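You operate a simulated robot arm through the tools that you are given. There is no shell and no other tool.

You are at the controls of a simulated robot arm. One attempt, no reset.

JOB
Band the teal notes in green and shut them in the note box.
Fine: at counter 24; one band; leave the machine on, its dial at green.

The check looks at the end state, three seconds after you hand in, the way a careful person would. Anything else that was tipped, shoved, dropped, spilled or broken makes it a failure.

ROBOT AND FRAMES
A 6-joint arm with a two-finger parallel gripper, fixed in place. Base frame: the origin is at the foot of the arm, x ahead of it, y to its left, z up. Readings come in mm, degrees, newtons and seconds.
With the tool pointing down near the work surface it reaches from about 260 to 680 mm from the base axis. Its first joint turns from -66.0 to 66.0 degrees. Payload 2.9 kg.
The tool frame sits at the grasp point between the pads (the TCP): z along the fingers, y along the line on which they close. The tips reach 30 mm beyond it. The gripper opens to 110 mm. The fingers are 20 mm wide and 10 mm thick; the gripper's body (48 by 112 mm) begins 55 mm behind the TCP.
Orientation is told as [roll, pitch, yaw] about the base's x, y, z axes, in that order, counted from this pose: with the fingers straight down and closing along the base's y, the tool's x points along the base's -x, its y along +y and its z along -z.

CONTROLS
- The arm moves only by the tool servo_tool. Its argument "deltas" is a list of rows, each an object (a shift or turn left out is 0, a gripper value left out holds the last) with "slide": the shift along the base's x, y, z in mm, a list of three; "rotation": the turn, a rotation vector about the base's x, y, z in degrees, a list of three. In form: [{"slide": [tx, ty, tz], "rotation": [wx, wy, wz]}, ...]. A call has 1 to 20 rows; each row shifts and turns the commanded pose from where the row before left it. "hand" is the closure, from 0 (fully open) to 1 (shut), set as the call begins (left out, the last holds). A row lasts 0.2 s, in which the tool goes at most 50 mm and 8.6 degrees; a call with a longer step from one row to the next is refused whole, and so is a gripper value outside its range. A pose out of reach is approached as far as the arm can. The call stops where the force on the tool passes 60 N (or 10 N more than at its start, if that is more) or the arm is blocked; 0.2 s more then pass. Each finger travels about 108 mm/s and halts on what it meets, pressing with about 33 N; the grip force reading is that of the motor and also rises with nothing between the fingers. The clock runs only during rows and for 0.2 s after the last one: add rows that do not move to give the fingers time. The reply holds the time, the measured pose of the TCP, the force on the tool along the base axes, the opening and the grip force, in the units named above and with some noise, with the torque about the TCP (base axes, N m) and any sound that the robot's microphone picked up.
- Cameras (640 x 400 px; columns grow to the right, rows downward): "scene" is fixed at [78.1, 426.9, 1404.1]; the picture's right is [-0.82, -0.57, 0.00], its down [-0.28, 0.40, -0.87] and it looks along [0.50, -0.71, -0.49] (base axes); focal length 344 px, centre (320, 200). "wrist" rides on the gripper at [72, 17, -103] in the tool frame; the picture's right is [-0.23, 0.97, 0.00], its down [-0.76, -0.18, -0.62] and it looks along [-0.61, -0.14, 0.78] (tool axes); focal length 222 px, centre (320, 200). There is no depth. A picture from a camera that has moved, and an enlarged one, comes with that camera's place and axes in the base frame and with its lens. The place of the scene camera against the robot may be out by one fixed shift of up to 18 mm in any direction.
- capture(camera): a new picture of that camera. No time passes.
- inspect(camera, box): a new picture of the part [left, top, right, bottom] of that camera's present view, enlarged. No time passes.
- finish_job(): hands the job in; it is judged then, once.

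Places have to be worked out from the pictures, the camera data and where the tool is seen. Open the gripper and draw the arm clear of the work before you hand the job in, unless the task says otherwise.

The tools are called after "Request:" as a command line: name --argument value ..., lists and objects as JSON in quotes. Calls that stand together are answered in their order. servo_tool: Moves the arm, as the interface text tells. Its arguments: {"type":"object","properties":{"deltas":{"type":"array","items":{"type":"object","properties":{"slide":{"type":"array","items":{"type":"number"}},"rotation":{"type":"array","items":{"type":"number"}}}}},"hand":{"type":"number"}},"required":["deltas"]} The other tools are called the same way: capture (camera) takes a picture; inspect (camera, box) takes an enlarged picture of a part of a camera's view; finish_job () hands the job in.

At the start:

```text
time: 0.0
eef_pos: [438.1, -138.7, 1152.8]
tcp_rot: [0.0, 0.0, 0.0]
ft_force: [0.2, 0.3, -0.1]
torque: [0.0, -0.02, 0.01]
opening: 110.3
grip_force: 0.1
```

scene: 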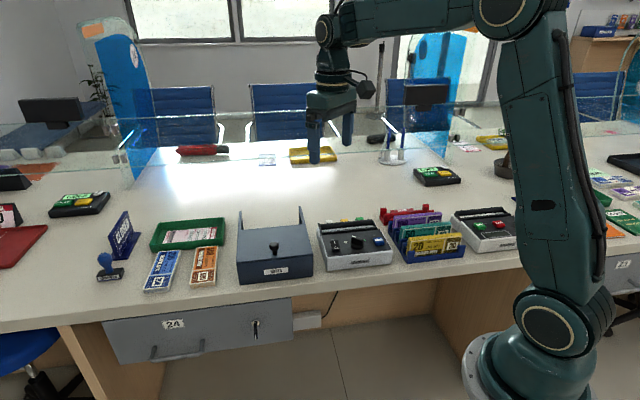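
wrist: 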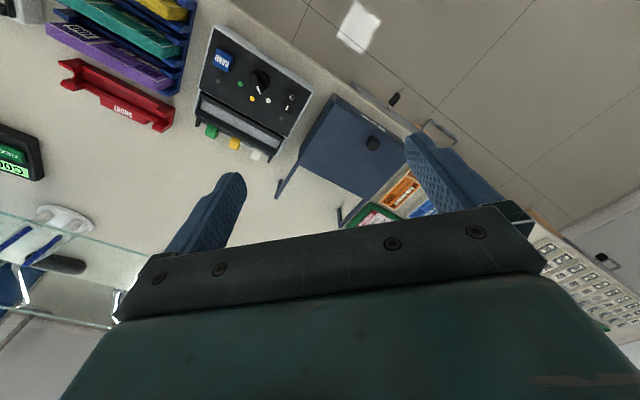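

I'll begin by enlarging the key areas: the note box, the banding machine and the note rack.

Request:
inspect --camera "scene" --box '[220, 190, 400, 300]'

Request:
inspect --camera "scene" --box '[360, 180, 540, 290]'

Request:
inspect --camera "scene" --box '[80, 190, 260, 300]'

Request:
inspect --camera "wrist" --box '[0, 0, 320, 200]'

Request:
inspect --camera "scene" --box '[0, 180, 160, 280]'

Request:
inspect --camera "scene" --box '[480, 130, 640, 330]'

```text
3.56 times, centred on (310, 245) of scene
camera zoom: at [78.1, 426.9, 1404.1], right [-0.82, -0.57, 0.0], down [-0.28, 0.4, -0.87], along [0.5, -0.71, -0.49], focal length 1223 px, centre (356, 40)
```

zoom: 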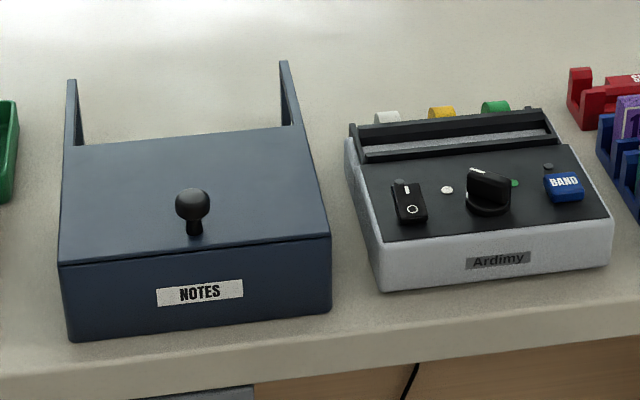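

```text
3.56 times, centred on (450, 235) of scene
camera zoom: at [78.1, 426.9, 1404.1], right [-0.82, -0.57, 0.0], down [-0.28, 0.4, -0.87], along [0.5, -0.71, -0.49], focal length 1223 px, centre (-142, 76)
```

zoom: 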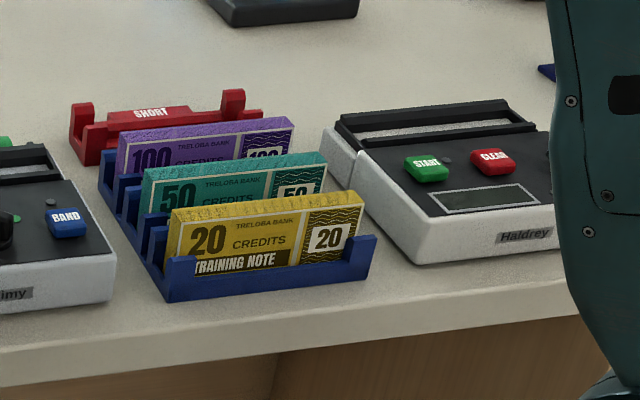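

```text
3.56 times, centred on (170, 245) of scene
camera zoom: at [78.1, 426.9, 1404.1], right [-0.82, -0.57, 0.0], down [-0.28, 0.4, -0.87], along [0.5, -0.71, -0.49], focal length 1223 px, centre (853, 40)
```

zoom: 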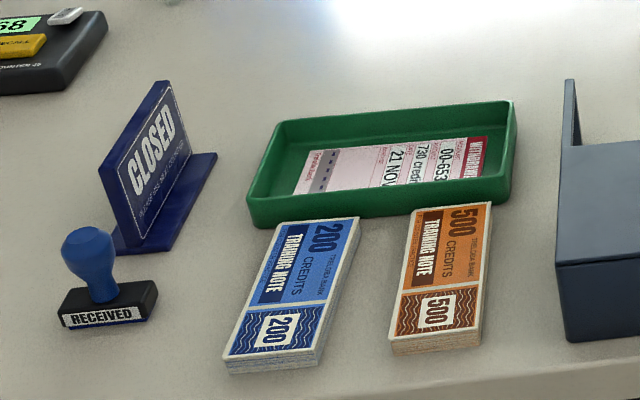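

```text
2.00 times, centred on (160, 100) of wrist
camera zoom: at [365.9, -121.3, 1255.2], right [0.23, 0.97, 0.0], down [0.76, -0.18, 0.62], along [0.61, -0.14, -0.78], focal length 444 px, centre (640, 400)
```

zoom: 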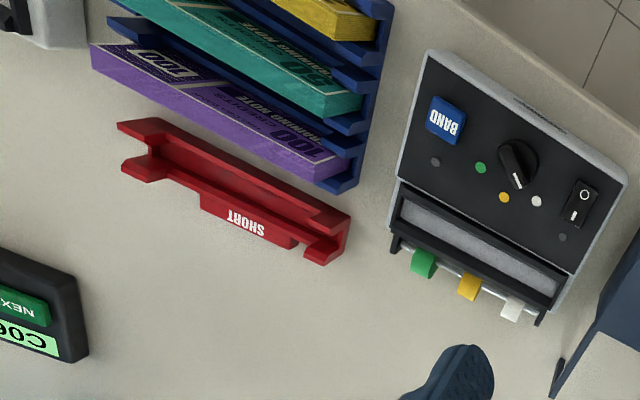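

```text
4.00 times, centred on (80, 230) of scene
camera zoom: at [78.1, 426.9, 1404.1], right [-0.82, -0.57, 0.0], down [-0.28, 0.4, -0.87], along [0.5, -0.71, -0.49], focal length 1376 px, centre (1280, 80)
```

zoom: 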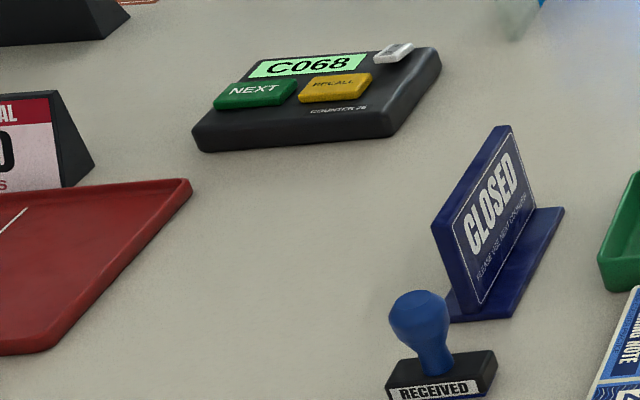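

```text
2.00 times, centred on (560, 230) of scene
camera zoom: at [78.1, 426.9, 1404.1], right [-0.82, -0.57, 0.0], down [-0.28, 0.4, -0.87], along [0.5, -0.71, -0.49], focal length 688 px, centre (-160, 140)
```

zoom: 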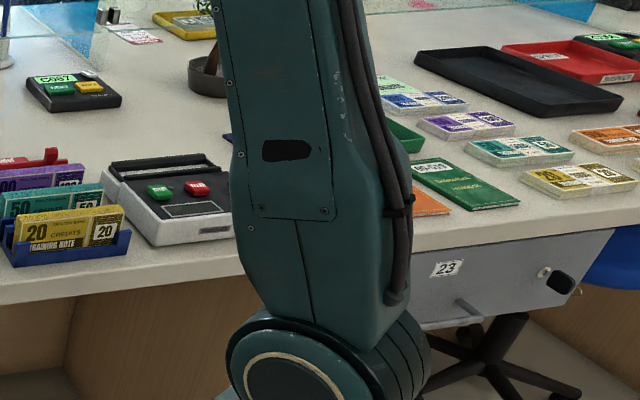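

Triangulating roughly, the BAND button is near (376, -266, 870). I'll move the arm back and sideways, staying high, for a better wrist view of the machine, rack and box.

Request:
servo_tool --deltas '[{"slide": [-35, -20, 0]}, {"slide": [-35, -20, 0]}, {"slide": [-35, -20, 0]}, {"slide": [-35, -20, 0]}]'

Request:
capture --camera "wrist"

Request:
capture --camera "scene"

```text
time: 1.0
eef_pos: [298.7, -217.9, 1151.8]
tcp_rot: [0.0, 0.0, -0.1]
ft_force: [-0.1, -0.3, -0.9]
torque: [0.01, -0.04, 0.03]
opening: 110.0
grip_force: 0.0
```

```text
taken
camera wrist: at [225.3, -200.2, 1254.2], right [0.23, 0.97, 0.0], down [0.76, -0.18, 0.62], along [0.61, -0.14, -0.78], focal length 222 px, centre (320, 200)
```

wrist: 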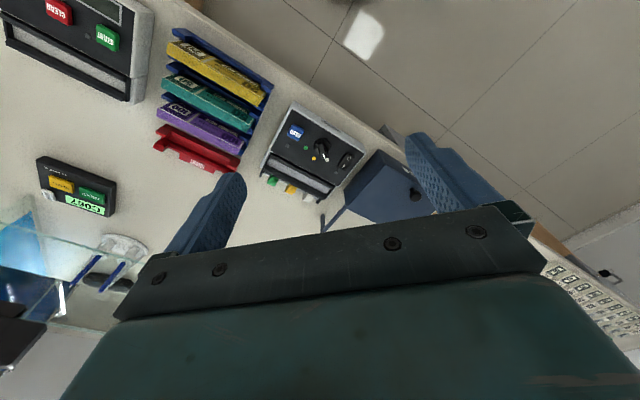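

```text
taken
```

scene: 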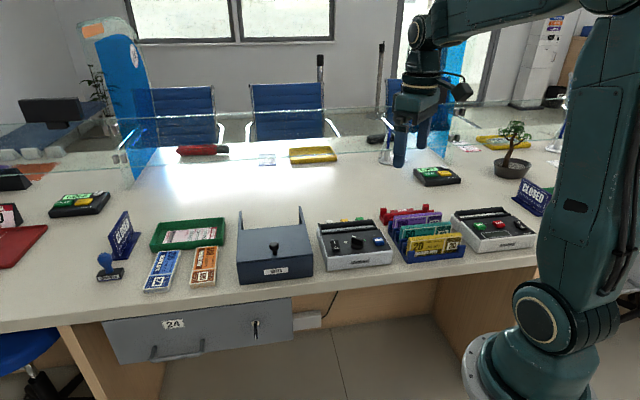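

From two wrist views, BAND is at about (377, -283, 835). I'll enlarge the current wrist view to get details of the rack, machine and box.

Request:
inspect --camera "wrist" --box '[140, 20, 300, 180]'

Request:
inspect --camera "wrist" --box '[250, 80, 450, 240]'

```text
2.50 times, centred on (220, 100) of wrist
camera zoom: at [225.3, -200.2, 1254.2], right [0.23, 0.97, 0.0], down [0.76, -0.18, 0.62], along [0.61, -0.14, -0.78], focal length 555 px, centre (570, 450)
```

zoom: 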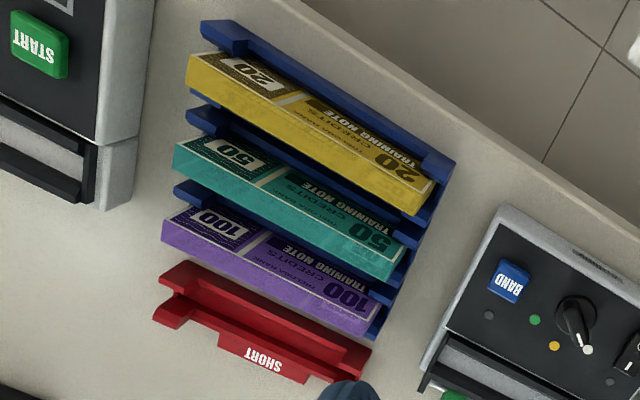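

```text
2.50 times, centred on (350, 160) of wrist
camera zoom: at [225.3, -200.2, 1254.2], right [0.23, 0.97, 0.0], down [0.76, -0.18, 0.62], along [0.61, -0.14, -0.78], focal length 555 px, centre (245, 300)
```

zoom: 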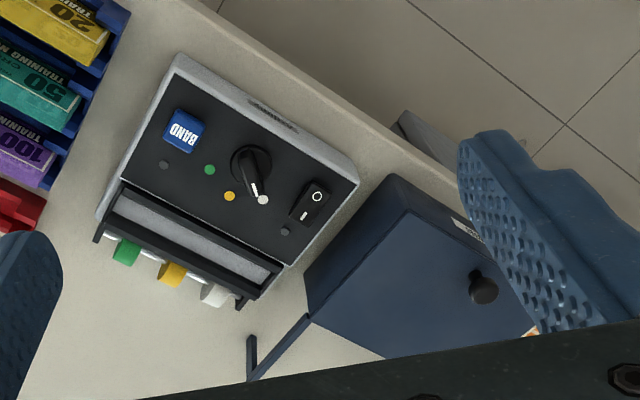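

The dial points at white and the power lamp looks dark. The workstation is turned about 42° from the base axes, so I'll yaw to match it and come closer over the machine.

Request:
servo_tool --deltas '[{"slide": [-5, -18, -30], "rotation": [0, 0, 8.4]}, {"slide": [-5, -18, -30], "rotation": [0, 0, 8.4]}, {"slide": [-5, -18, -30], "rotation": [0, 0, 8.4]}, {"slide": [-5, -18, -30], "rotation": [0, 0, 8.4]}, {"slide": [-4, -18, -30], "rotation": [0, 0, 8.4]}]'

Request:
capture --camera "wrist"

Request:
inspect --camera "wrist" --box '[160, 60, 480, 260]'

```text
time: 2.2
eef_pos: [272.4, -306.8, 999.5]
tcp_rot: [0.0, 0.0, 42.1]
ft_force: [0.2, 0.4, 0.5]
torque: [0.03, 0.0, 0.03]
opening: 109.8
grip_force: 0.0
```

```text
taken
camera wrist: at [207.0, -343.8, 1102.7], right [-0.48, 0.87, 0.0], down [0.68, 0.38, 0.62], along [0.54, 0.3, -0.78], focal length 222 px, centre (320, 200)
```

wrist: 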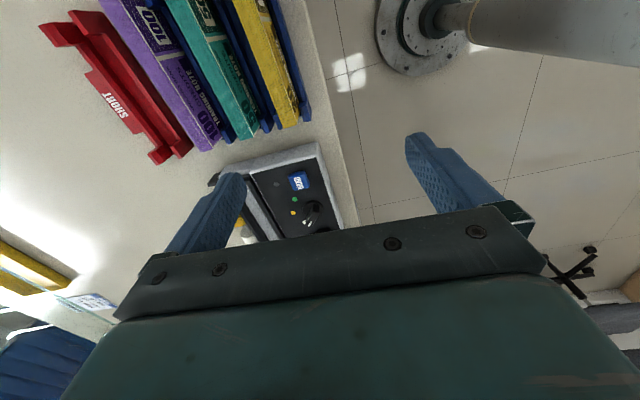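

```text
2.00 times, centred on (320, 160) of wrist
camera zoom: at [207.0, -343.8, 1102.7], right [-0.48, 0.87, 0.0], down [0.68, 0.38, 0.62], along [0.54, 0.3, -0.78], focal length 444 px, centre (320, 280)
```

zoom: 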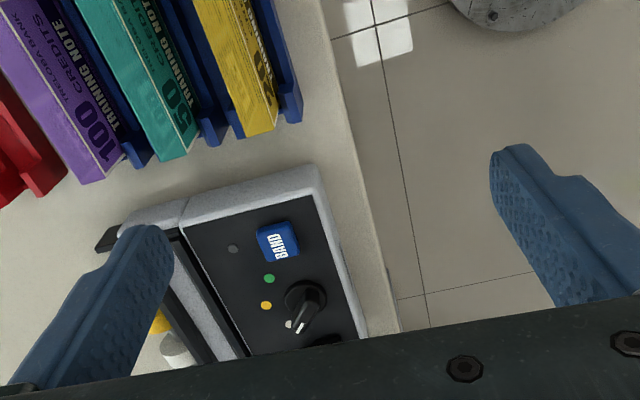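

The useful part of the wrist view is its upper half, so I'll shift further along the counter to centre the machine there.

Request:
servo_tool --deltas '[{"slide": [30, 27, 0]}, {"slide": [30, 27, 0]}, {"slide": [30, 26, 0]}]'

Request:
capture --camera "wrist"

Request:
inspect --camera "wrist" --box '[200, 0, 400, 130]'

```text
time: 3.0
eef_pos: [366.3, -229.3, 1002.8]
tcp_rot: [0.0, 0.0, 42.0]
ft_force: [0.0, -0.2, 0.2]
torque: [0.02, 0.01, 0.01]
opening: 109.9
grip_force: 0.0
```

```text
taken
camera wrist: at [301.0, -263.7, 1105.2], right [-0.48, 0.88, 0.0], down [0.69, 0.38, 0.62], along [0.55, 0.3, -0.78], focal length 222 px, centre (320, 200)
```

wrist: 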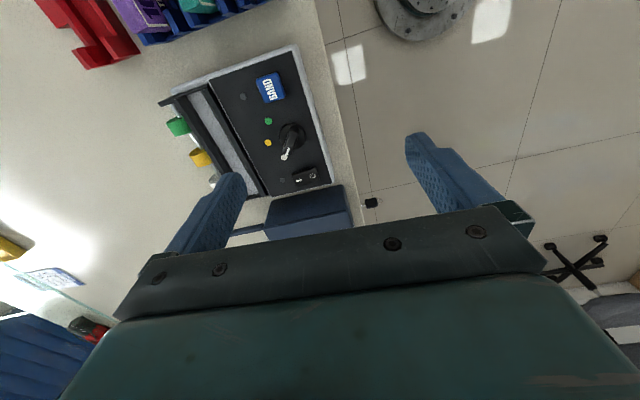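

```text
3.08 times, centred on (300, 65) of wrist
camera zoom: at [301.0, -263.7, 1105.2], right [-0.48, 0.88, 0.0], down [0.69, 0.38, 0.62], along [0.55, 0.3, -0.78], focal length 684 px, centre (382, 615)
```

zoom: 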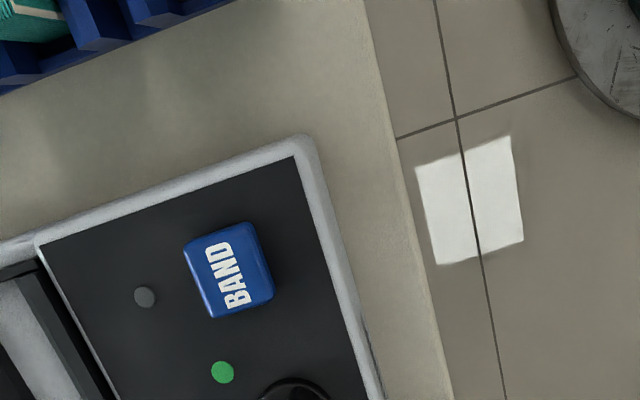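

Request:
inspect --camera "wrist" --box '[150, 40, 350, 165]'

Request:
inspect --camera "wrist" --box '[190, 100, 390, 225]'

```text
3.20 times, centred on (250, 102) of wrist
camera zoom: at [301.0, -263.7, 1105.2], right [-0.48, 0.88, 0.0], down [0.69, 0.38, 0.62], along [0.55, 0.3, -0.78], focal length 711 px, centre (544, 512)
```

zoom: 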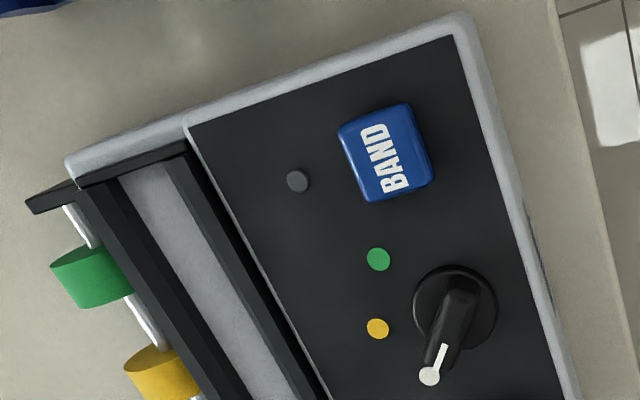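

```text
3.20 times, centred on (290, 162) of wrist
camera zoom: at [301.0, -263.7, 1105.2], right [-0.48, 0.88, 0.0], down [0.69, 0.38, 0.62], along [0.55, 0.3, -0.78], focal length 711 px, centre (416, 320)
```

zoom: 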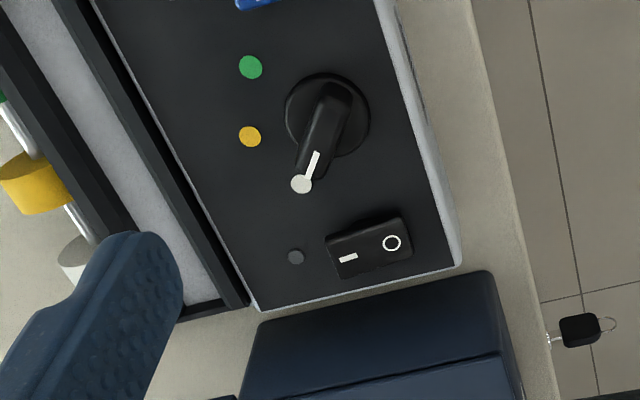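

Dial centre is about (421,-240), pointer at about +3° base angle, green at about -97°, so it needs roughly a -100° turn. The switch's I end is near (479,-203). Next I'll look at the box.

Request:
servo_tool --deltas '[{"slide": [30, 27, 0]}, {"slide": [30, 27, 0]}, {"slide": [30, 26, 0]}, {"slide": [30, 26, 0]}]'

Request:
capture --camera "wrist"

Request:
inspect --camera "wrist" --box '[180, 0, 380, 125]'

Request:
inspect --camera "wrist" --box '[180, 90, 380, 215]'

```text
time: 4.0
eef_pos: [484.9, -121.0, 1003.5]
tcp_rot: [0.0, 0.0, 42.0]
ft_force: [1.0, 0.3, 1.0]
torque: [0.0, 0.01, 0.0]
opening: 109.7
grip_force: 0.0
```

```text
taken
camera wrist: at [420.1, -157.1, 1105.7], right [-0.48, 0.88, 0.0], down [0.69, 0.38, 0.62], along [0.55, 0.3, -0.78], focal length 222 px, centre (320, 200)
```

wrist: 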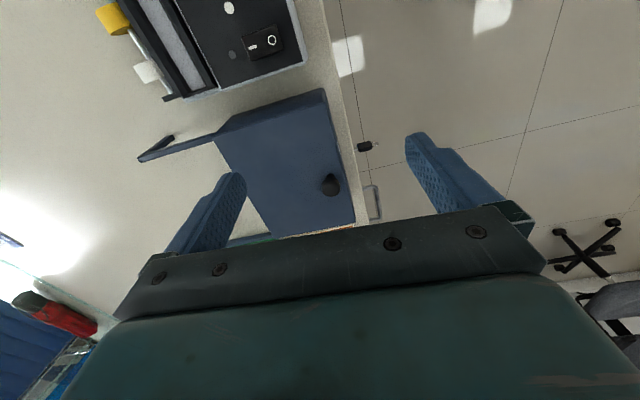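

```text
3.20 times, centred on (280, 62) of wrist
camera zoom: at [420.1, -157.1, 1105.7], right [-0.48, 0.88, 0.0], down [0.69, 0.38, 0.62], along [0.55, 0.3, -0.78], focal length 711 px, centre (448, 640)
```

zoom: 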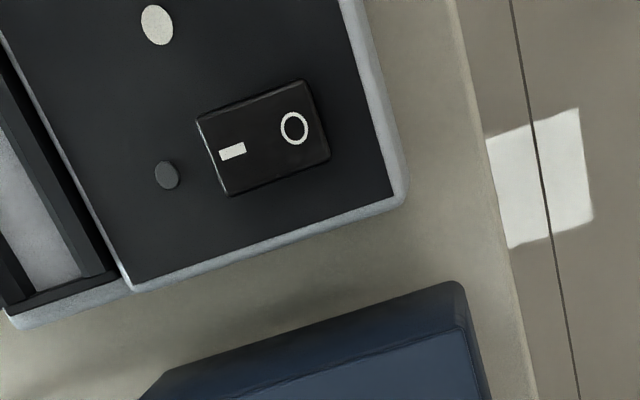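

```text
3.20 times, centred on (280, 152) of wrist
camera zoom: at [420.1, -157.1, 1105.7], right [-0.48, 0.88, 0.0], down [0.69, 0.38, 0.62], along [0.55, 0.3, -0.78], focal length 711 px, centre (448, 352)
```

zoom: 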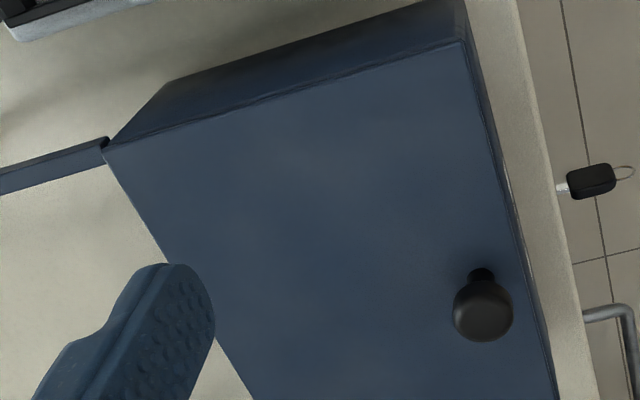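

The box has a sliding lid (top about z 854) whose ball knob is near (558,-66,873); it slides back along two rails. Now I'll go over the rack.

Request:
servo_tool --deltas '[{"slide": [-22.6, -40, 0]}, {"slide": [-22.6, -40, 0]}, {"slide": [-22.6, -40, 0]}, {"slide": [-22.6, -40, 0]}, {"slide": [-22.6, -40, 0]}, {"slide": [-22.6, -40, 0]}, {"slide": [-22.6, -40, 0]}]'

Request:
capture --camera "wrist"

Request:
inspect --camera "wrist" --box '[180, 0, 420, 150]'

```text
time: 5.6
eef_pos: [327.3, -403.0, 999.2]
tcp_rot: [0.1, 0.0, 42.1]
ft_force: [0.2, 0.5, 0.1]
torque: [-0.02, 0.0, 0.0]
opening: 110.0
grip_force: 0.0
```

```text
taken
camera wrist: at [262.7, -439.5, 1101.3], right [-0.48, 0.88, 0.0], down [0.69, 0.38, 0.62], along [0.55, 0.3, -0.78], focal length 222 px, centre (320, 200)
```

wrist: 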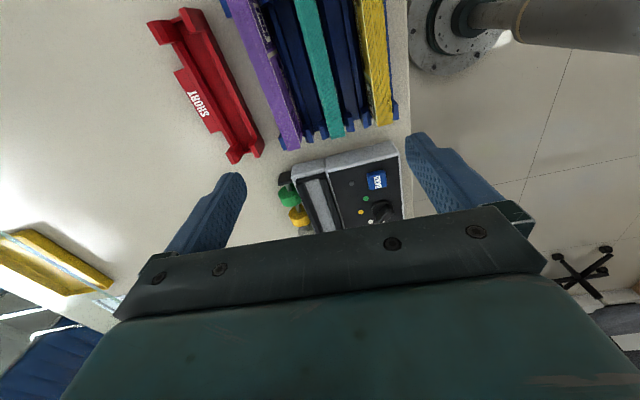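

```text
2.67 times, centred on (300, 75) of wrist
camera zoom: at [262.7, -439.5, 1101.3], right [-0.48, 0.88, 0.0], down [0.69, 0.38, 0.62], along [0.55, 0.3, -0.78], focal length 592 px, centre (373, 533)
```

zoom: 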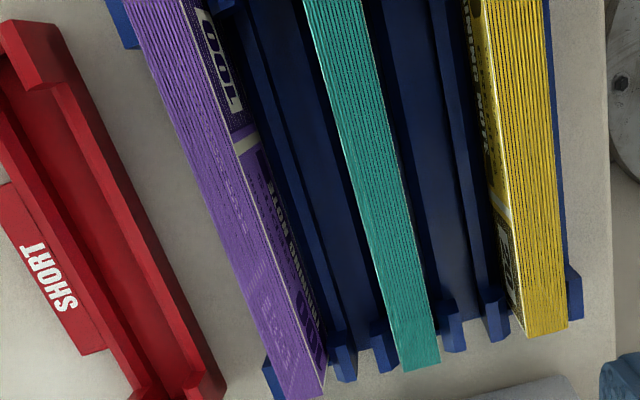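

Request:
servo_tool --deltas '[{"slide": [-25, -20, 0]}, {"slide": [-25, -20, 0]}]'

Request:
capture --camera "wrist"

Request:
inspect --camera "wrist" --box '[180, 0, 420, 150]'

Request:
inspect --camera "wrist" --box '[220, 100, 460, 250]'

```text
time: 6.2
eef_pos: [276.5, -443.2, 1001.0]
tcp_rot: [0.0, 0.0, 42.0]
ft_force: [-0.6, 0.0, 0.7]
torque: [-0.03, 0.0, -0.03]
opening: 109.9
grip_force: 0.1
```

```text
taken
camera wrist: at [211.6, -478.4, 1103.1], right [-0.48, 0.88, 0.0], down [0.68, 0.38, 0.62], along [0.55, 0.3, -0.78], focal length 222 px, centre (320, 200)
```

wrist: 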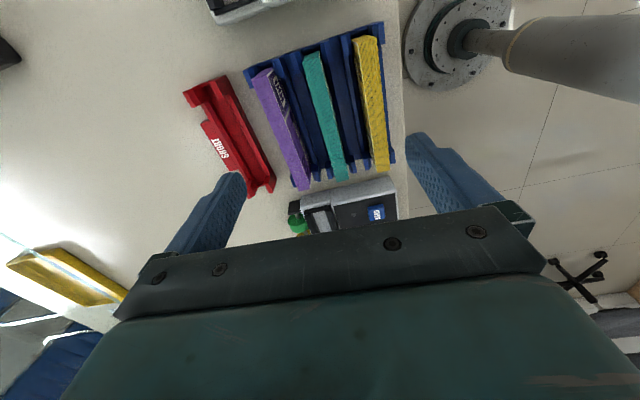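

```text
2.67 times, centred on (300, 75) of wrist
camera zoom: at [211.6, -478.4, 1103.1], right [-0.48, 0.88, 0.0], down [0.68, 0.38, 0.62], along [0.55, 0.3, -0.78], focal length 592 px, centre (373, 533)
```

zoom: 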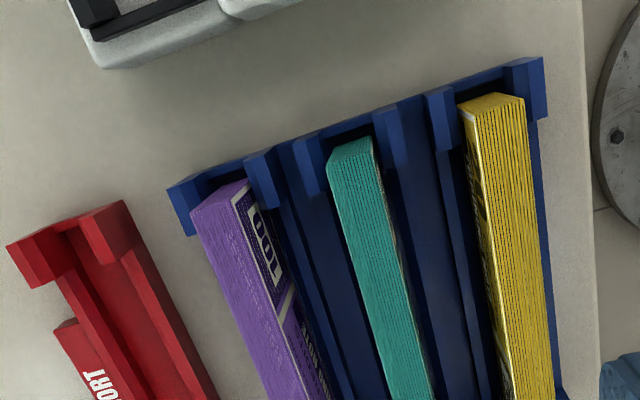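

```text
2.67 times, centred on (340, 175) of wrist
camera zoom: at [211.6, -478.4, 1103.1], right [-0.48, 0.88, 0.0], down [0.68, 0.38, 0.62], along [0.55, 0.3, -0.78], focal length 592 px, centre (267, 267)
```

zoom: 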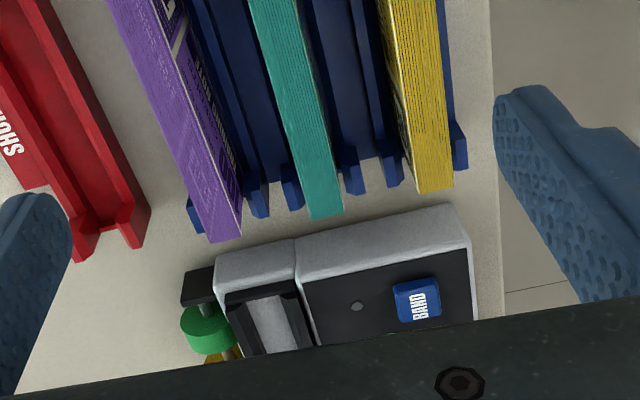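

Request:
inspect --camera "wrist" --box '[270, 20, 360, 80]'

Request:
inspect --camera "wrist" --box '[290, 130, 380, 190]'

Request:
inspect --camera "scene" --box '[370, 190, 480, 270]'

```text
6.67 times, centred on (315, 50) of wrist
camera zoom: at [211.6, -478.4, 1103.1], right [-0.48, 0.88, 0.0], down [0.68, 0.38, 0.62], along [0.55, 0.3, -0.78], focal length 1481 px, centre (353, 1200)
```

zoom: 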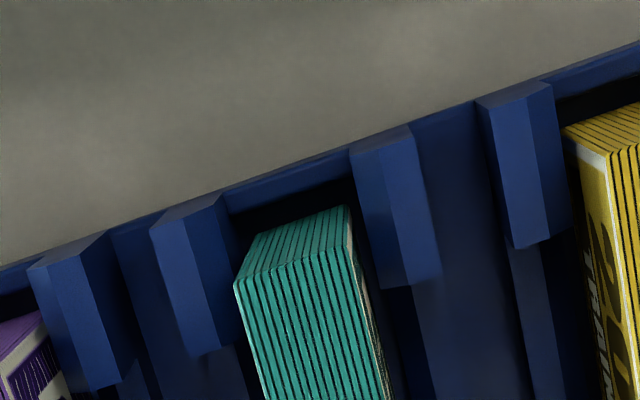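

```text
6.67 times, centred on (335, 160) of wrist
camera zoom: at [211.6, -478.4, 1103.1], right [-0.48, 0.88, 0.0], down [0.68, 0.38, 0.62], along [0.55, 0.3, -0.78], focal length 1481 px, centre (220, 467)
```

zoom: 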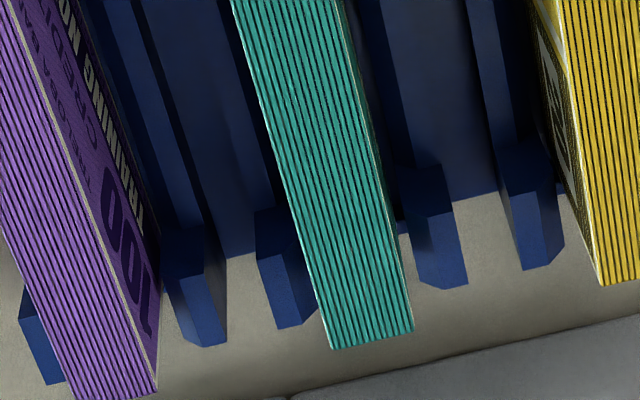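

```text
5.00 times, centred on (425, 230) of scene
camera zoom: at [78.1, 427.0, 1404.1], right [-0.82, -0.57, 0.0], down [-0.28, 0.4, -0.87], along [0.5, -0.71, -0.49], focal length 1720 px, centre (-205, 50)
```

zoom: 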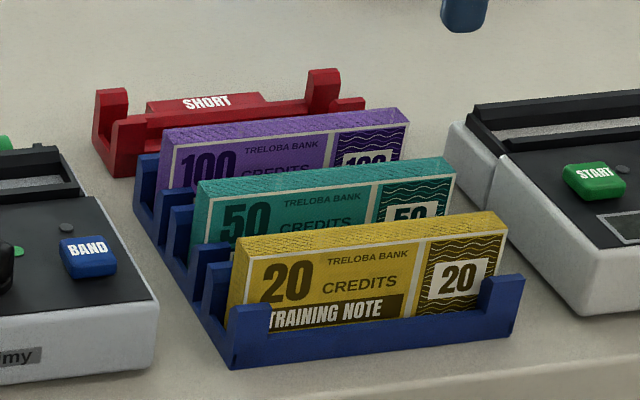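

Teal pack: centre about (294,-420), top z about 848, 147 mm long, 17 mm thick, along the 44.5° direction. First the machine: I'll close the fingers and hover over the I end of the rocker at about (470,-207).

Request:
servo_tool --deltas '[{"slide": [32, 39, 0], "rotation": [0, 0, 2.5]}, {"slide": [32, 39, 0]}, {"slide": [32, 39, 0]}, {"slide": [32, 39, -20]}, {"slide": [32, 40, -25]}, {"slide": [33, 40, -25]}, {"slide": [0, 0, 0]}]' --hand 1

Request:
capture --camera "wrist"

Request:
capture --camera "scene"

```text
refused: row 1 steps farther than a row can; nothing moved
```

```text
taken
camera wrist: at [211.6, -478.4, 1103.1], right [-0.48, 0.88, 0.0], down [0.68, 0.38, 0.62], along [0.55, 0.3, -0.78], focal length 222 px, centre (320, 200)
```

wrist: 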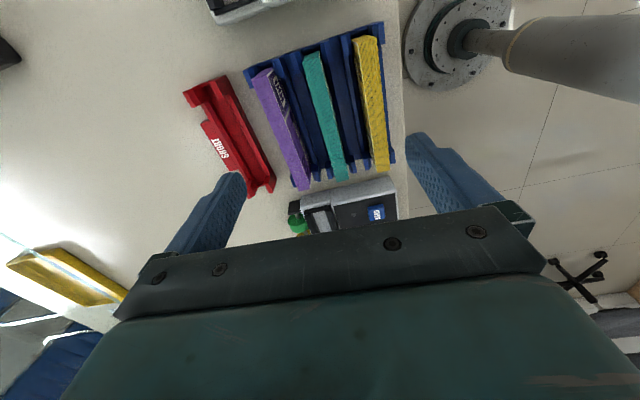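

```text
taken
```

scene: 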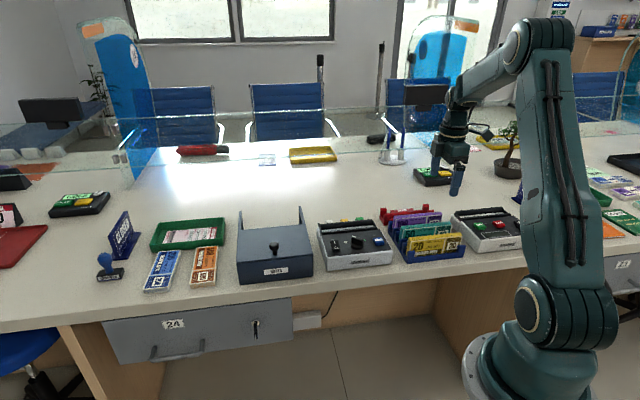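

The rows were too long, so I'll split the move into shorter steps.

Request:
servo_tool --deltas '[{"slide": [24.2, 29.5, 0], "rotation": [0, 0, 2.5]}, {"slide": [24.2, 29.5, 0]}, {"slide": [24.2, 29.5, 0]}, {"slide": [24.2, 29.5, 0]}, {"slide": [24.2, 29.5, -10]}, {"slide": [24.2, 29.5, -20]}, {"slide": [24.2, 29.5, -20]}, {"slide": [24.2, 29.5, -20]}, {"slide": [0, 0, 0]}]' --hand 1

Request:
capture --camera "wrist"

Request:
capture --camera "scene"

```text
time: 8.2
eef_pos: [470.6, -207.3, 933.6]
tcp_rot: [-0.1, 0.0, 44.5]
ft_force: [0.7, -0.6, 0.8]
torque: [-0.03, 0.01, 0.0]
opening: 0.0
grip_force: 33.1
```

```text
taken
camera wrist: at [407.0, -246.3, 1035.5], right [-0.52, 0.85, 0.0], down [0.67, 0.41, 0.62], along [0.53, 0.32, -0.78], focal length 222 px, centre (320, 200)
```

wrist: 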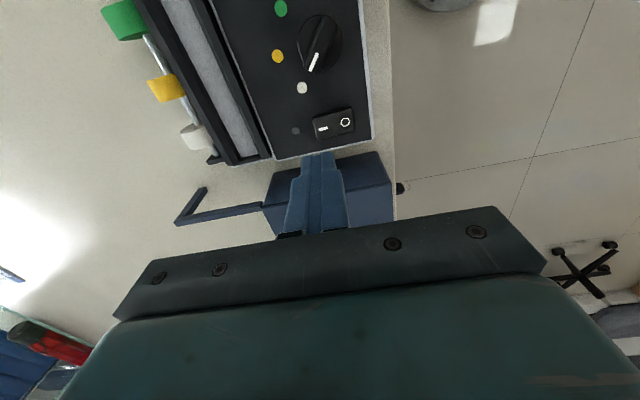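

```text
taken
```

scene: 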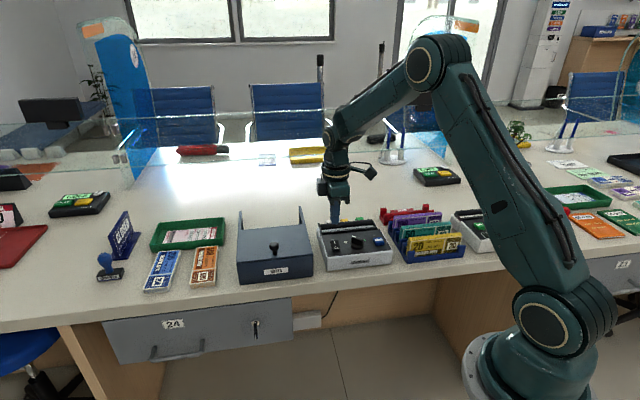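

The fingertip projects right over the rocker's I end. I'll descend to just above it, then ease down.

Request:
servo_tool --deltas '[{"slide": [0, 0, -20]}, {"slide": [0, 0, -20]}, {"slide": [0, 0, -14]}]'

Request:
inspect --camera "wrist" --box '[220, 60, 420, 185]'

Request:
inspect --camera "scene" --box '[300, 190, 410, 280]'

```text
time: 9.0
eef_pos: [469.9, -206.7, 878.1]
tcp_rot: [0.0, 0.1, 44.6]
ft_force: [-0.3, -0.1, -0.5]
torque: [0.0, -0.02, 0.01]
opening: 0.2
grip_force: 33.0
```

```text
3.20 times, centred on (320, 122) of wrist
camera zoom: at [406.5, -245.9, 981.3], right [-0.52, 0.85, 0.0], down [0.67, 0.41, 0.62], along [0.53, 0.32, -0.78], focal length 711 px, centre (320, 448)
```

zoom: 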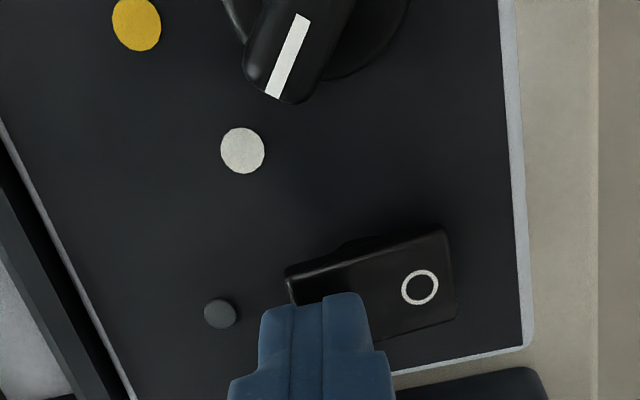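

```text
4.44 times, centred on (355, 235) of scene
camera zoom: at [78.1, 426.9, 1404.1], right [-0.82, -0.57, 0.0], down [-0.28, 0.4, -0.87], along [0.5, -0.71, -0.49], focal length 1529 px, centre (164, 44)
```

zoom: 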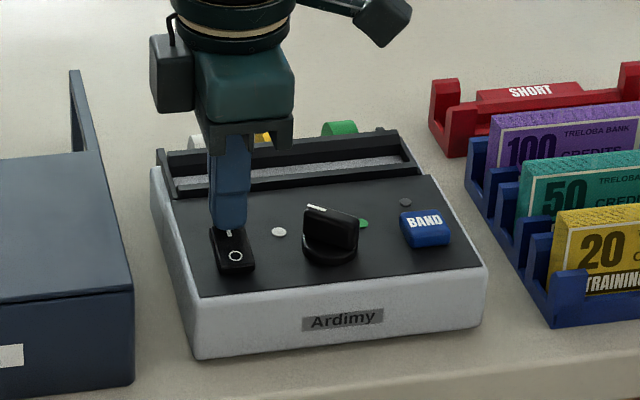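

Tip is right on the I end. I'll press down in small steps.

Request:
servo_tool --deltas '[{"slide": [0, 0, -2]}, {"slide": [0, 0, -2]}, {"slide": [0, 0, -2]}]'

```text
time: 9.8
eef_pos: [470.3, -207.6, 872.1]
tcp_rot: [0.0, 0.1, 44.5]
ft_force: [0.4, -0.7, 1.2]
torque: [-0.06, 0.01, 0.01]
opening: 0.0
grip_force: 33.2
```

Request:
servo_tool --deltas '[{"slide": [0, 0, -1.5]}, {"slide": [0, 0, -1.5]}]'

Request:
inspect --camera "wrist" --box '[220, 60, 420, 185]'

```text
time: 10.4
eef_pos: [470.5, -206.6, 871.6]
tcp_rot: [-0.2, 0.0, 44.5]
ft_force: [-4.0, -0.1, 20.8]
torque: [0.1, 0.23, 0.0]
opening: 0.0
grip_force: 33.6
```

```text
3.20 times, centred on (320, 122) of wrist
camera zoom: at [406.7, -245.1, 973.6], right [-0.52, 0.85, 0.0], down [0.67, 0.41, 0.62], along [0.53, 0.32, -0.78], focal length 711 px, centre (320, 448)
```

zoom: 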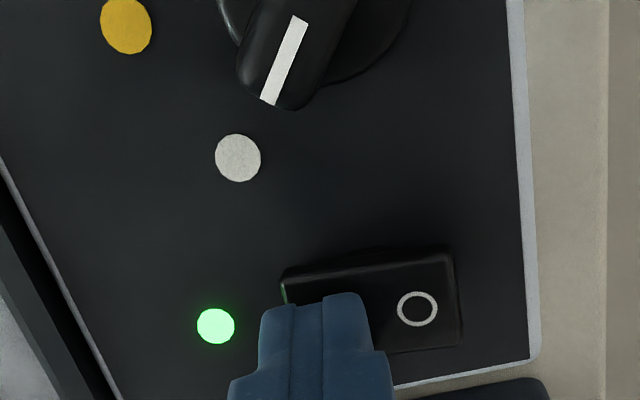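

The power lamp is lit green. Now I'll lift, turn the tool to match the dial handle (pointer about 4.5°) and part the fingers over the dial.

Request:
servo_tool --deltas '[{"slide": [0, 0, 20]}, {"slide": [0, 0, 40]}, {"slide": [-12, -8, 0], "rotation": [0, 0, -8]}, {"slide": [-12, -8, 0], "rotation": [0, 0, -8]}, {"slide": [-12, -8, 0], "rotation": [0, 0, -8]}, {"slide": [-12, -8, 0], "rotation": [0, 0, -8]}, {"slide": [-3, -1, 0], "rotation": [0, 0, -8]}, {"slide": [0, 0, 0]}]' --hand 0.6

Request:
capture --camera "wrist"

Request:
inspect --camera "scene" --box '[300, 190, 410, 280]'

```text
time: 12.2
eef_pos: [418.7, -239.8, 929.5]
tcp_rot: [0.0, -0.1, 4.4]
ft_force: [0.2, 0.9, 0.3]
torque: [-0.01, -0.03, -0.02]
opening: 43.9
grip_force: 0.0
```

```text
taken
camera wrist: at [345.3, -228.4, 1032.3], right [0.15, 0.99, 0.0], down [0.77, -0.12, 0.62], along [0.62, -0.09, -0.78], focal length 222 px, centre (320, 200)
```

wrist: 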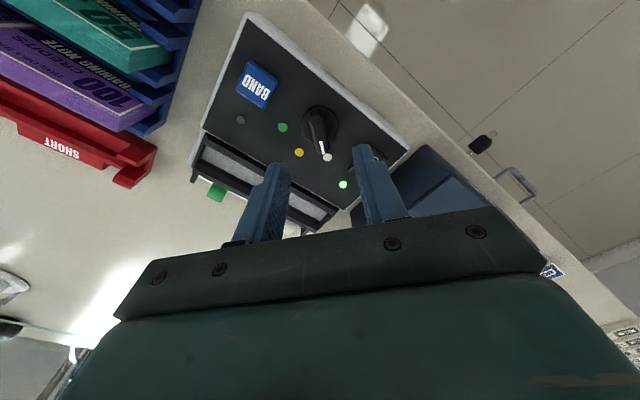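

```text
4.44 times, centred on (355, 235) of scene
camera zoom: at [78.1, 426.9, 1404.1], right [-0.82, -0.57, 0.0], down [-0.28, 0.4, -0.87], along [0.5, -0.71, -0.49], focal length 1529 px, centre (164, 44)
```

zoom: 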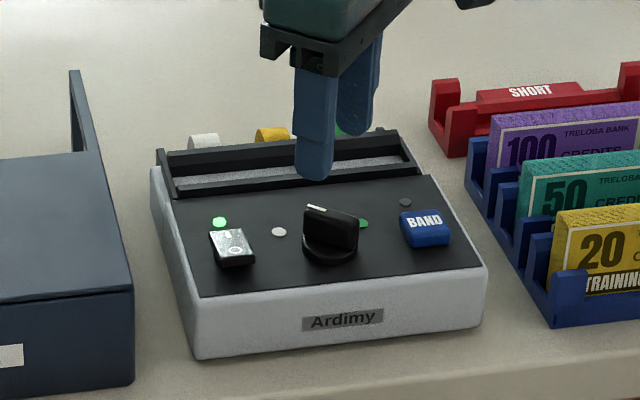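

Request:
inspect --camera "wrist" --box '[240, 80, 400, 180]'

```text
4.00 times, centred on (320, 130) of wrist
camera zoom: at [345.3, -228.4, 1032.3], right [0.15, 0.99, 0.0], down [0.77, -0.12, 0.62], along [0.62, -0.09, -0.78], focal length 888 px, centre (320, 480)
```

zoom: 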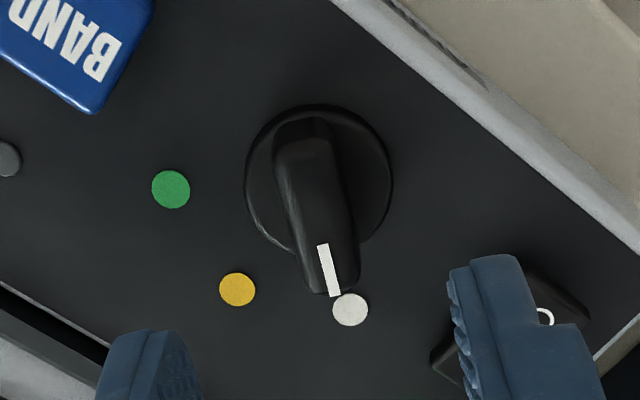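

The dots fit a circle centred at (417.7,-240.1), and I'm within 1 mm of it. I'll lower to z about 873, so the tips sit just above the dial's disc, and close on the handle.

Request:
servo_tool --deltas '[{"slide": [-1, -0.3, -20]}, {"slide": [0, 0, -20]}, {"slide": [0, 0, -10]}, {"slide": [0, 0, -6]}]'

Request:
inspect --camera "scene" --box '[310, 200, 400, 270]'

Request:
inspect --camera "wrist" --box '[240, 80, 400, 180]'

```text
time: 13.2
eef_pos: [417.0, -240.8, 874.4]
tcp_rot: [0.1, 0.1, 4.5]
ft_force: [-0.5, 0.0, 0.8]
torque: [0.03, -0.01, 0.02]
opening: 44.1
grip_force: 0.1
```

```text
5.71 times, centred on (355, 235) of scene
camera zoom: at [78.1, 426.9, 1404.1], right [-0.82, -0.57, 0.0], down [-0.28, 0.4, -0.87], along [0.5, -0.71, -0.49], focal length 1966 px, centre (120, 0)
```

zoom: 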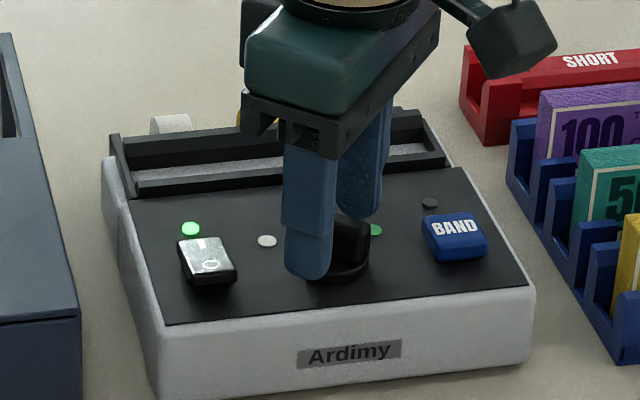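

```text
4.00 times, centred on (320, 130) of wrist
camera zoom: at [344.3, -228.2, 975.7], right [0.15, 0.99, 0.0], down [0.77, -0.12, 0.62], along [0.62, -0.09, -0.78], focal length 888 px, centre (320, 480)
```

zoom: 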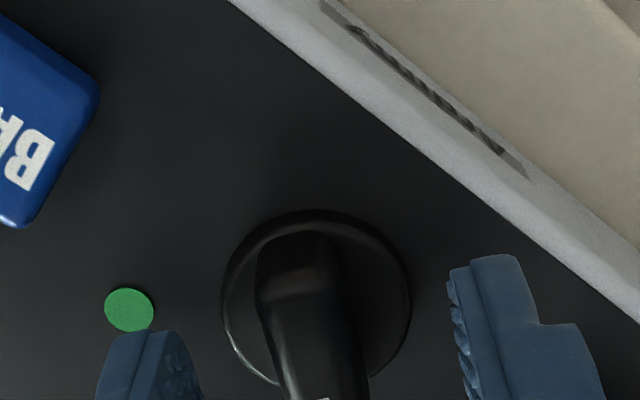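

Request:
servo_tool --deltas '[{"slide": [0, 0, 0]}, {"slide": [0, 0, 0]}]' --hand 1

```text
time: 13.8
eef_pos: [417.2, -239.9, 872.7]
tcp_rot: [0.0, 0.0, 4.3]
ft_force: [1.0, -4.5, -4.0]
torque: [-0.13, -0.14, 0.01]
opening: 12.7
grip_force: 44.6
```

The handle is gripped (12.7 mm). I'll turn it -50° first and check.

Request:
servo_tool --deltas '[{"rotation": [0, 0, -8.33]}, {"rotation": [0, 0, -8.33]}, {"rotation": [0, 0, -8.33]}, {"rotation": [0, 0, -8.33]}, {"rotation": [0, 0, -8.33]}, {"rotation": [0, 0, -8.35]}]'

Request:
capture --camera "scene"

```text
time: 15.2
eef_pos: [417.1, -239.1, 873.9]
tcp_rot: [-0.2, -0.1, -45.8]
ft_force: [3.8, -14.4, -20.5]
torque: [-0.5, -0.33, 0.02]
opening: 12.7
grip_force: 44.9
```

```text
taken
```

scene: 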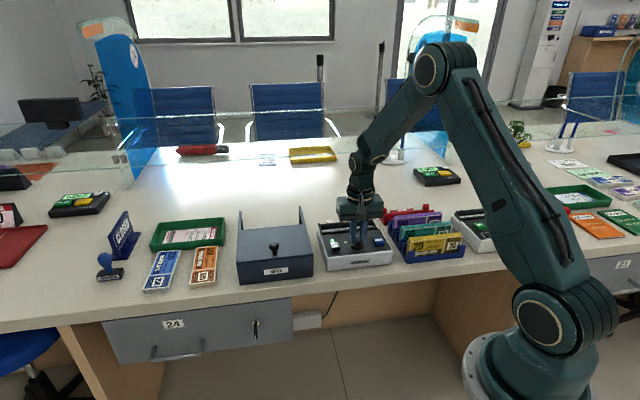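

The dial turns with the grip, with some side pull building. I'll continue to green while easing the pose slightly toward the dial axis.

Request:
servo_tool --deltas '[{"slide": [0, -0.6, -1], "rotation": [0, 0, -8.33]}, {"slide": [0, -0.6, -0.5], "rotation": [0, 0, -8.33]}, {"rotation": [0, 0, -8.33]}, {"rotation": [0, 0, -8.33]}]'

```text
time: 16.2
eef_pos: [417.3, -240.7, 872.8]
tcp_rot: [0.0, 0.1, -78.9]
ft_force: [-2.8, 2.3, 5.0]
torque: [-0.81, -0.06, 0.01]
opening: 12.7
grip_force: 45.0
```

Request:
servo_tool --deltas '[{"rotation": [0, 0, -8.33]}, {"rotation": [0, 0, -8.33]}]'

Request:
inspect --camera "scene" --box '[310, 200, 400, 270]'

Request:
inspect --camera "wrist" --box '[240, 80, 400, 180]'

```text
time: 16.8
eef_pos: [416.3, -239.5, 872.6]
tcp_rot: [0.0, 0.1, -95.4]
ft_force: [-2.0, 6.0, 12.1]
torque: [0.23, 0.12, 0.39]
opening: 12.7
grip_force: 45.0
```

```text
5.71 times, centred on (355, 235) of scene
camera zoom: at [77.9, 427.2, 1404.0], right [-0.82, -0.57, 0.0], down [-0.28, 0.4, -0.87], along [0.5, -0.71, -0.49], focal length 1966 px, centre (120, 0)
```

zoom: 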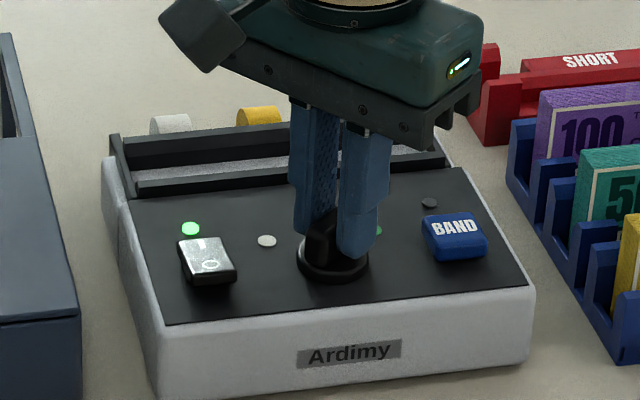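

```text
4.00 times, centred on (320, 130) of wrist
camera zoom: at [441.1, -170.0, 975.8], right [0.95, -0.32, 0.0], down [-0.25, -0.74, 0.62], along [-0.2, -0.59, -0.78], focal length 888 px, centre (320, 480)
```

zoom: 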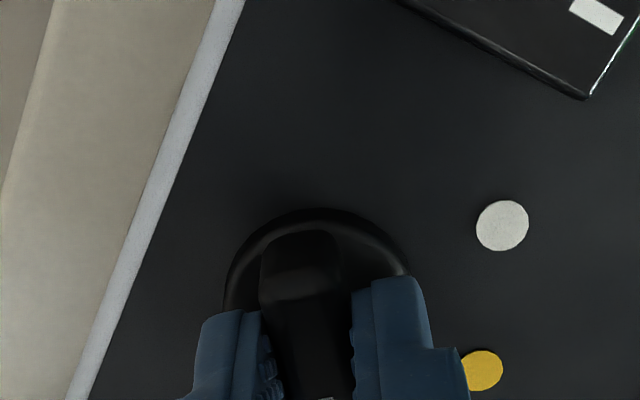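

The dial is at green with a stop torque appearing. I'll open partially, lift, and check the pointer.

Request:
servo_tool --deltas '[{"slide": [0, 0, 0]}, {"slide": [0, 0, 0]}, {"slide": [0, 0, 20]}, {"slide": [0, 0, 30]}]' --hand 0.6

Request:
inspect --camera "wrist" --box '[220, 60, 420, 185]'

Request:
inspect --camera "scene" --box '[310, 200, 400, 270]'

```text
time: 17.8
eef_pos: [419.0, -241.0, 920.8]
tcp_rot: [0.0, 0.0, -95.5]
ft_force: [-1.2, 0.1, 0.3]
torque: [-0.01, 0.03, 0.02]
opening: 43.8
grip_force: 0.1
```

```text
3.20 times, centred on (320, 122) of wrist
camera zoom: at [442.3, -169.8, 1023.7], right [0.95, -0.32, 0.0], down [-0.25, -0.74, 0.62], along [-0.2, -0.59, -0.78], focal length 711 px, centre (320, 448)
```

zoom: 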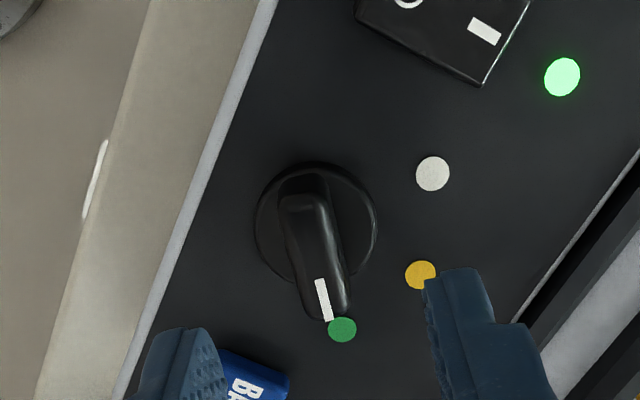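

```text
5.71 times, centred on (355, 235) of scene
camera zoom: at [78.1, 427.0, 1404.0], right [-0.82, -0.57, 0.0], down [-0.28, 0.4, -0.87], along [0.5, -0.71, -0.49], focal length 1966 px, centre (120, 0)
```

zoom: 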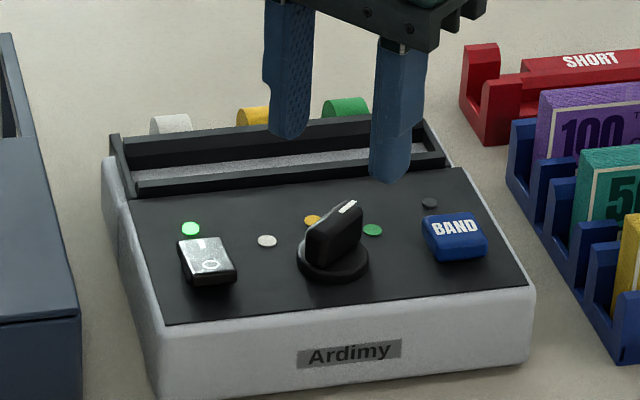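

Dial points at green and power is on. I'll rotate back to 44.5° yaw and go view the slot from above.

Request:
servo_tool --deltas '[{"slide": [6.1, -2.35, 2], "rotation": [0, 0, 8.235]}, {"slide": [6.1, -2.35, 2], "rotation": [0, 0, 8.235]}, {"slide": [6.1, -2.35, 2], "rotation": [0, 0, 8.235]}, {"slide": [6.1, -2.35, 2], "rotation": [0, 0, 8.235]}, {"slide": [6.1, -2.35, 2], "rotation": [0, 0, 8.235]}, {"slide": [6.1, -2.35, 2], "rotation": [0, 0, 8.235]}, {"slide": [6.1, -2.35, 2], "rotation": [0, 0, 8.235]}, {"slide": [6.1, -2.35, 2], "rotation": [0, 0, 8.235]}, {"slide": [6.1, -2.35, 2], "rotation": [0, 0, 8.235]}, {"slide": [6.1, -2.35, 2], "rotation": [0, 0, 8.235]}, {"slide": [6.1, -2.35, 2], "rotation": [0, 0, 8.235]}, {"slide": [6.1, -2.35, 2], "rotation": [0, 0, 8.235]}, {"slide": [6.1, -2.35, 2], "rotation": [0, 0, 8.235]}, {"slide": [6.1, -2.35, 2], "rotation": [0, 0, 8.235]}, {"slide": [6.1, -2.35, 2], "rotation": [0, 0, 8.235]}, {"slide": [6.1, -2.35, 2], "rotation": [0, 0, 8.235]}, {"slide": [6.1, -2.35, 2], "rotation": [0, 0, 8.235]}]'

Request:
capture --camera "wrist"

Request:
inspect --camera "wrist" --box '[200, 0, 400, 125]'

```text
time: 21.4
eef_pos: [521.7, -280.7, 956.9]
tcp_rot: [-0.1, 0.0, 44.7]
ft_force: [-0.2, 0.6, -0.7]
torque: [0.03, 0.01, 0.01]
opening: 43.9
grip_force: 0.1
```

```text
taken
camera wrist: at [458.1, -319.5, 1059.4], right [-0.52, 0.85, 0.0], down [0.67, 0.41, 0.62], along [0.53, 0.33, -0.78], focal length 222 px, centre (320, 200)
```

wrist: 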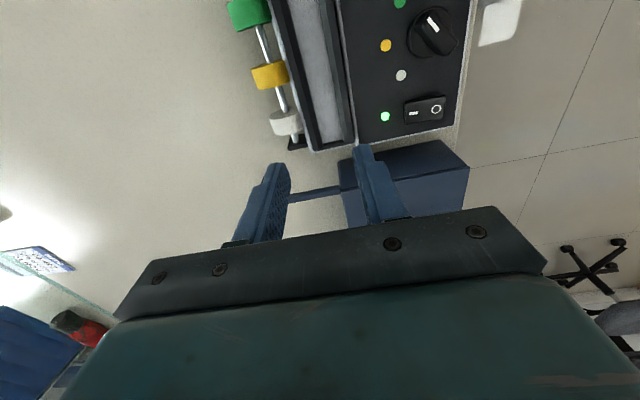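

```text
3.20 times, centred on (300, 62) of wrist
camera zoom: at [458.1, -319.5, 1059.4], right [-0.52, 0.85, 0.0], down [0.67, 0.41, 0.62], along [0.53, 0.33, -0.78], focal length 711 px, centre (384, 640)
```

zoom: 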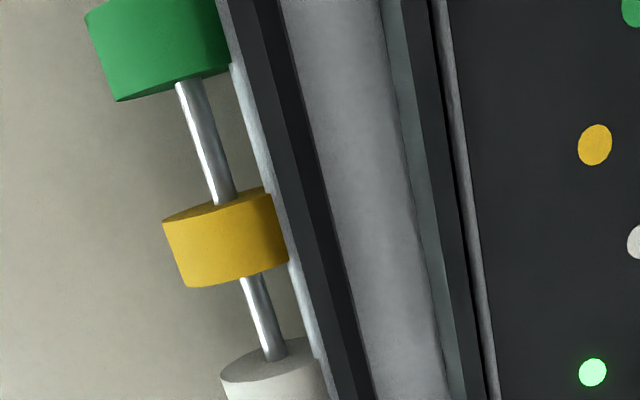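

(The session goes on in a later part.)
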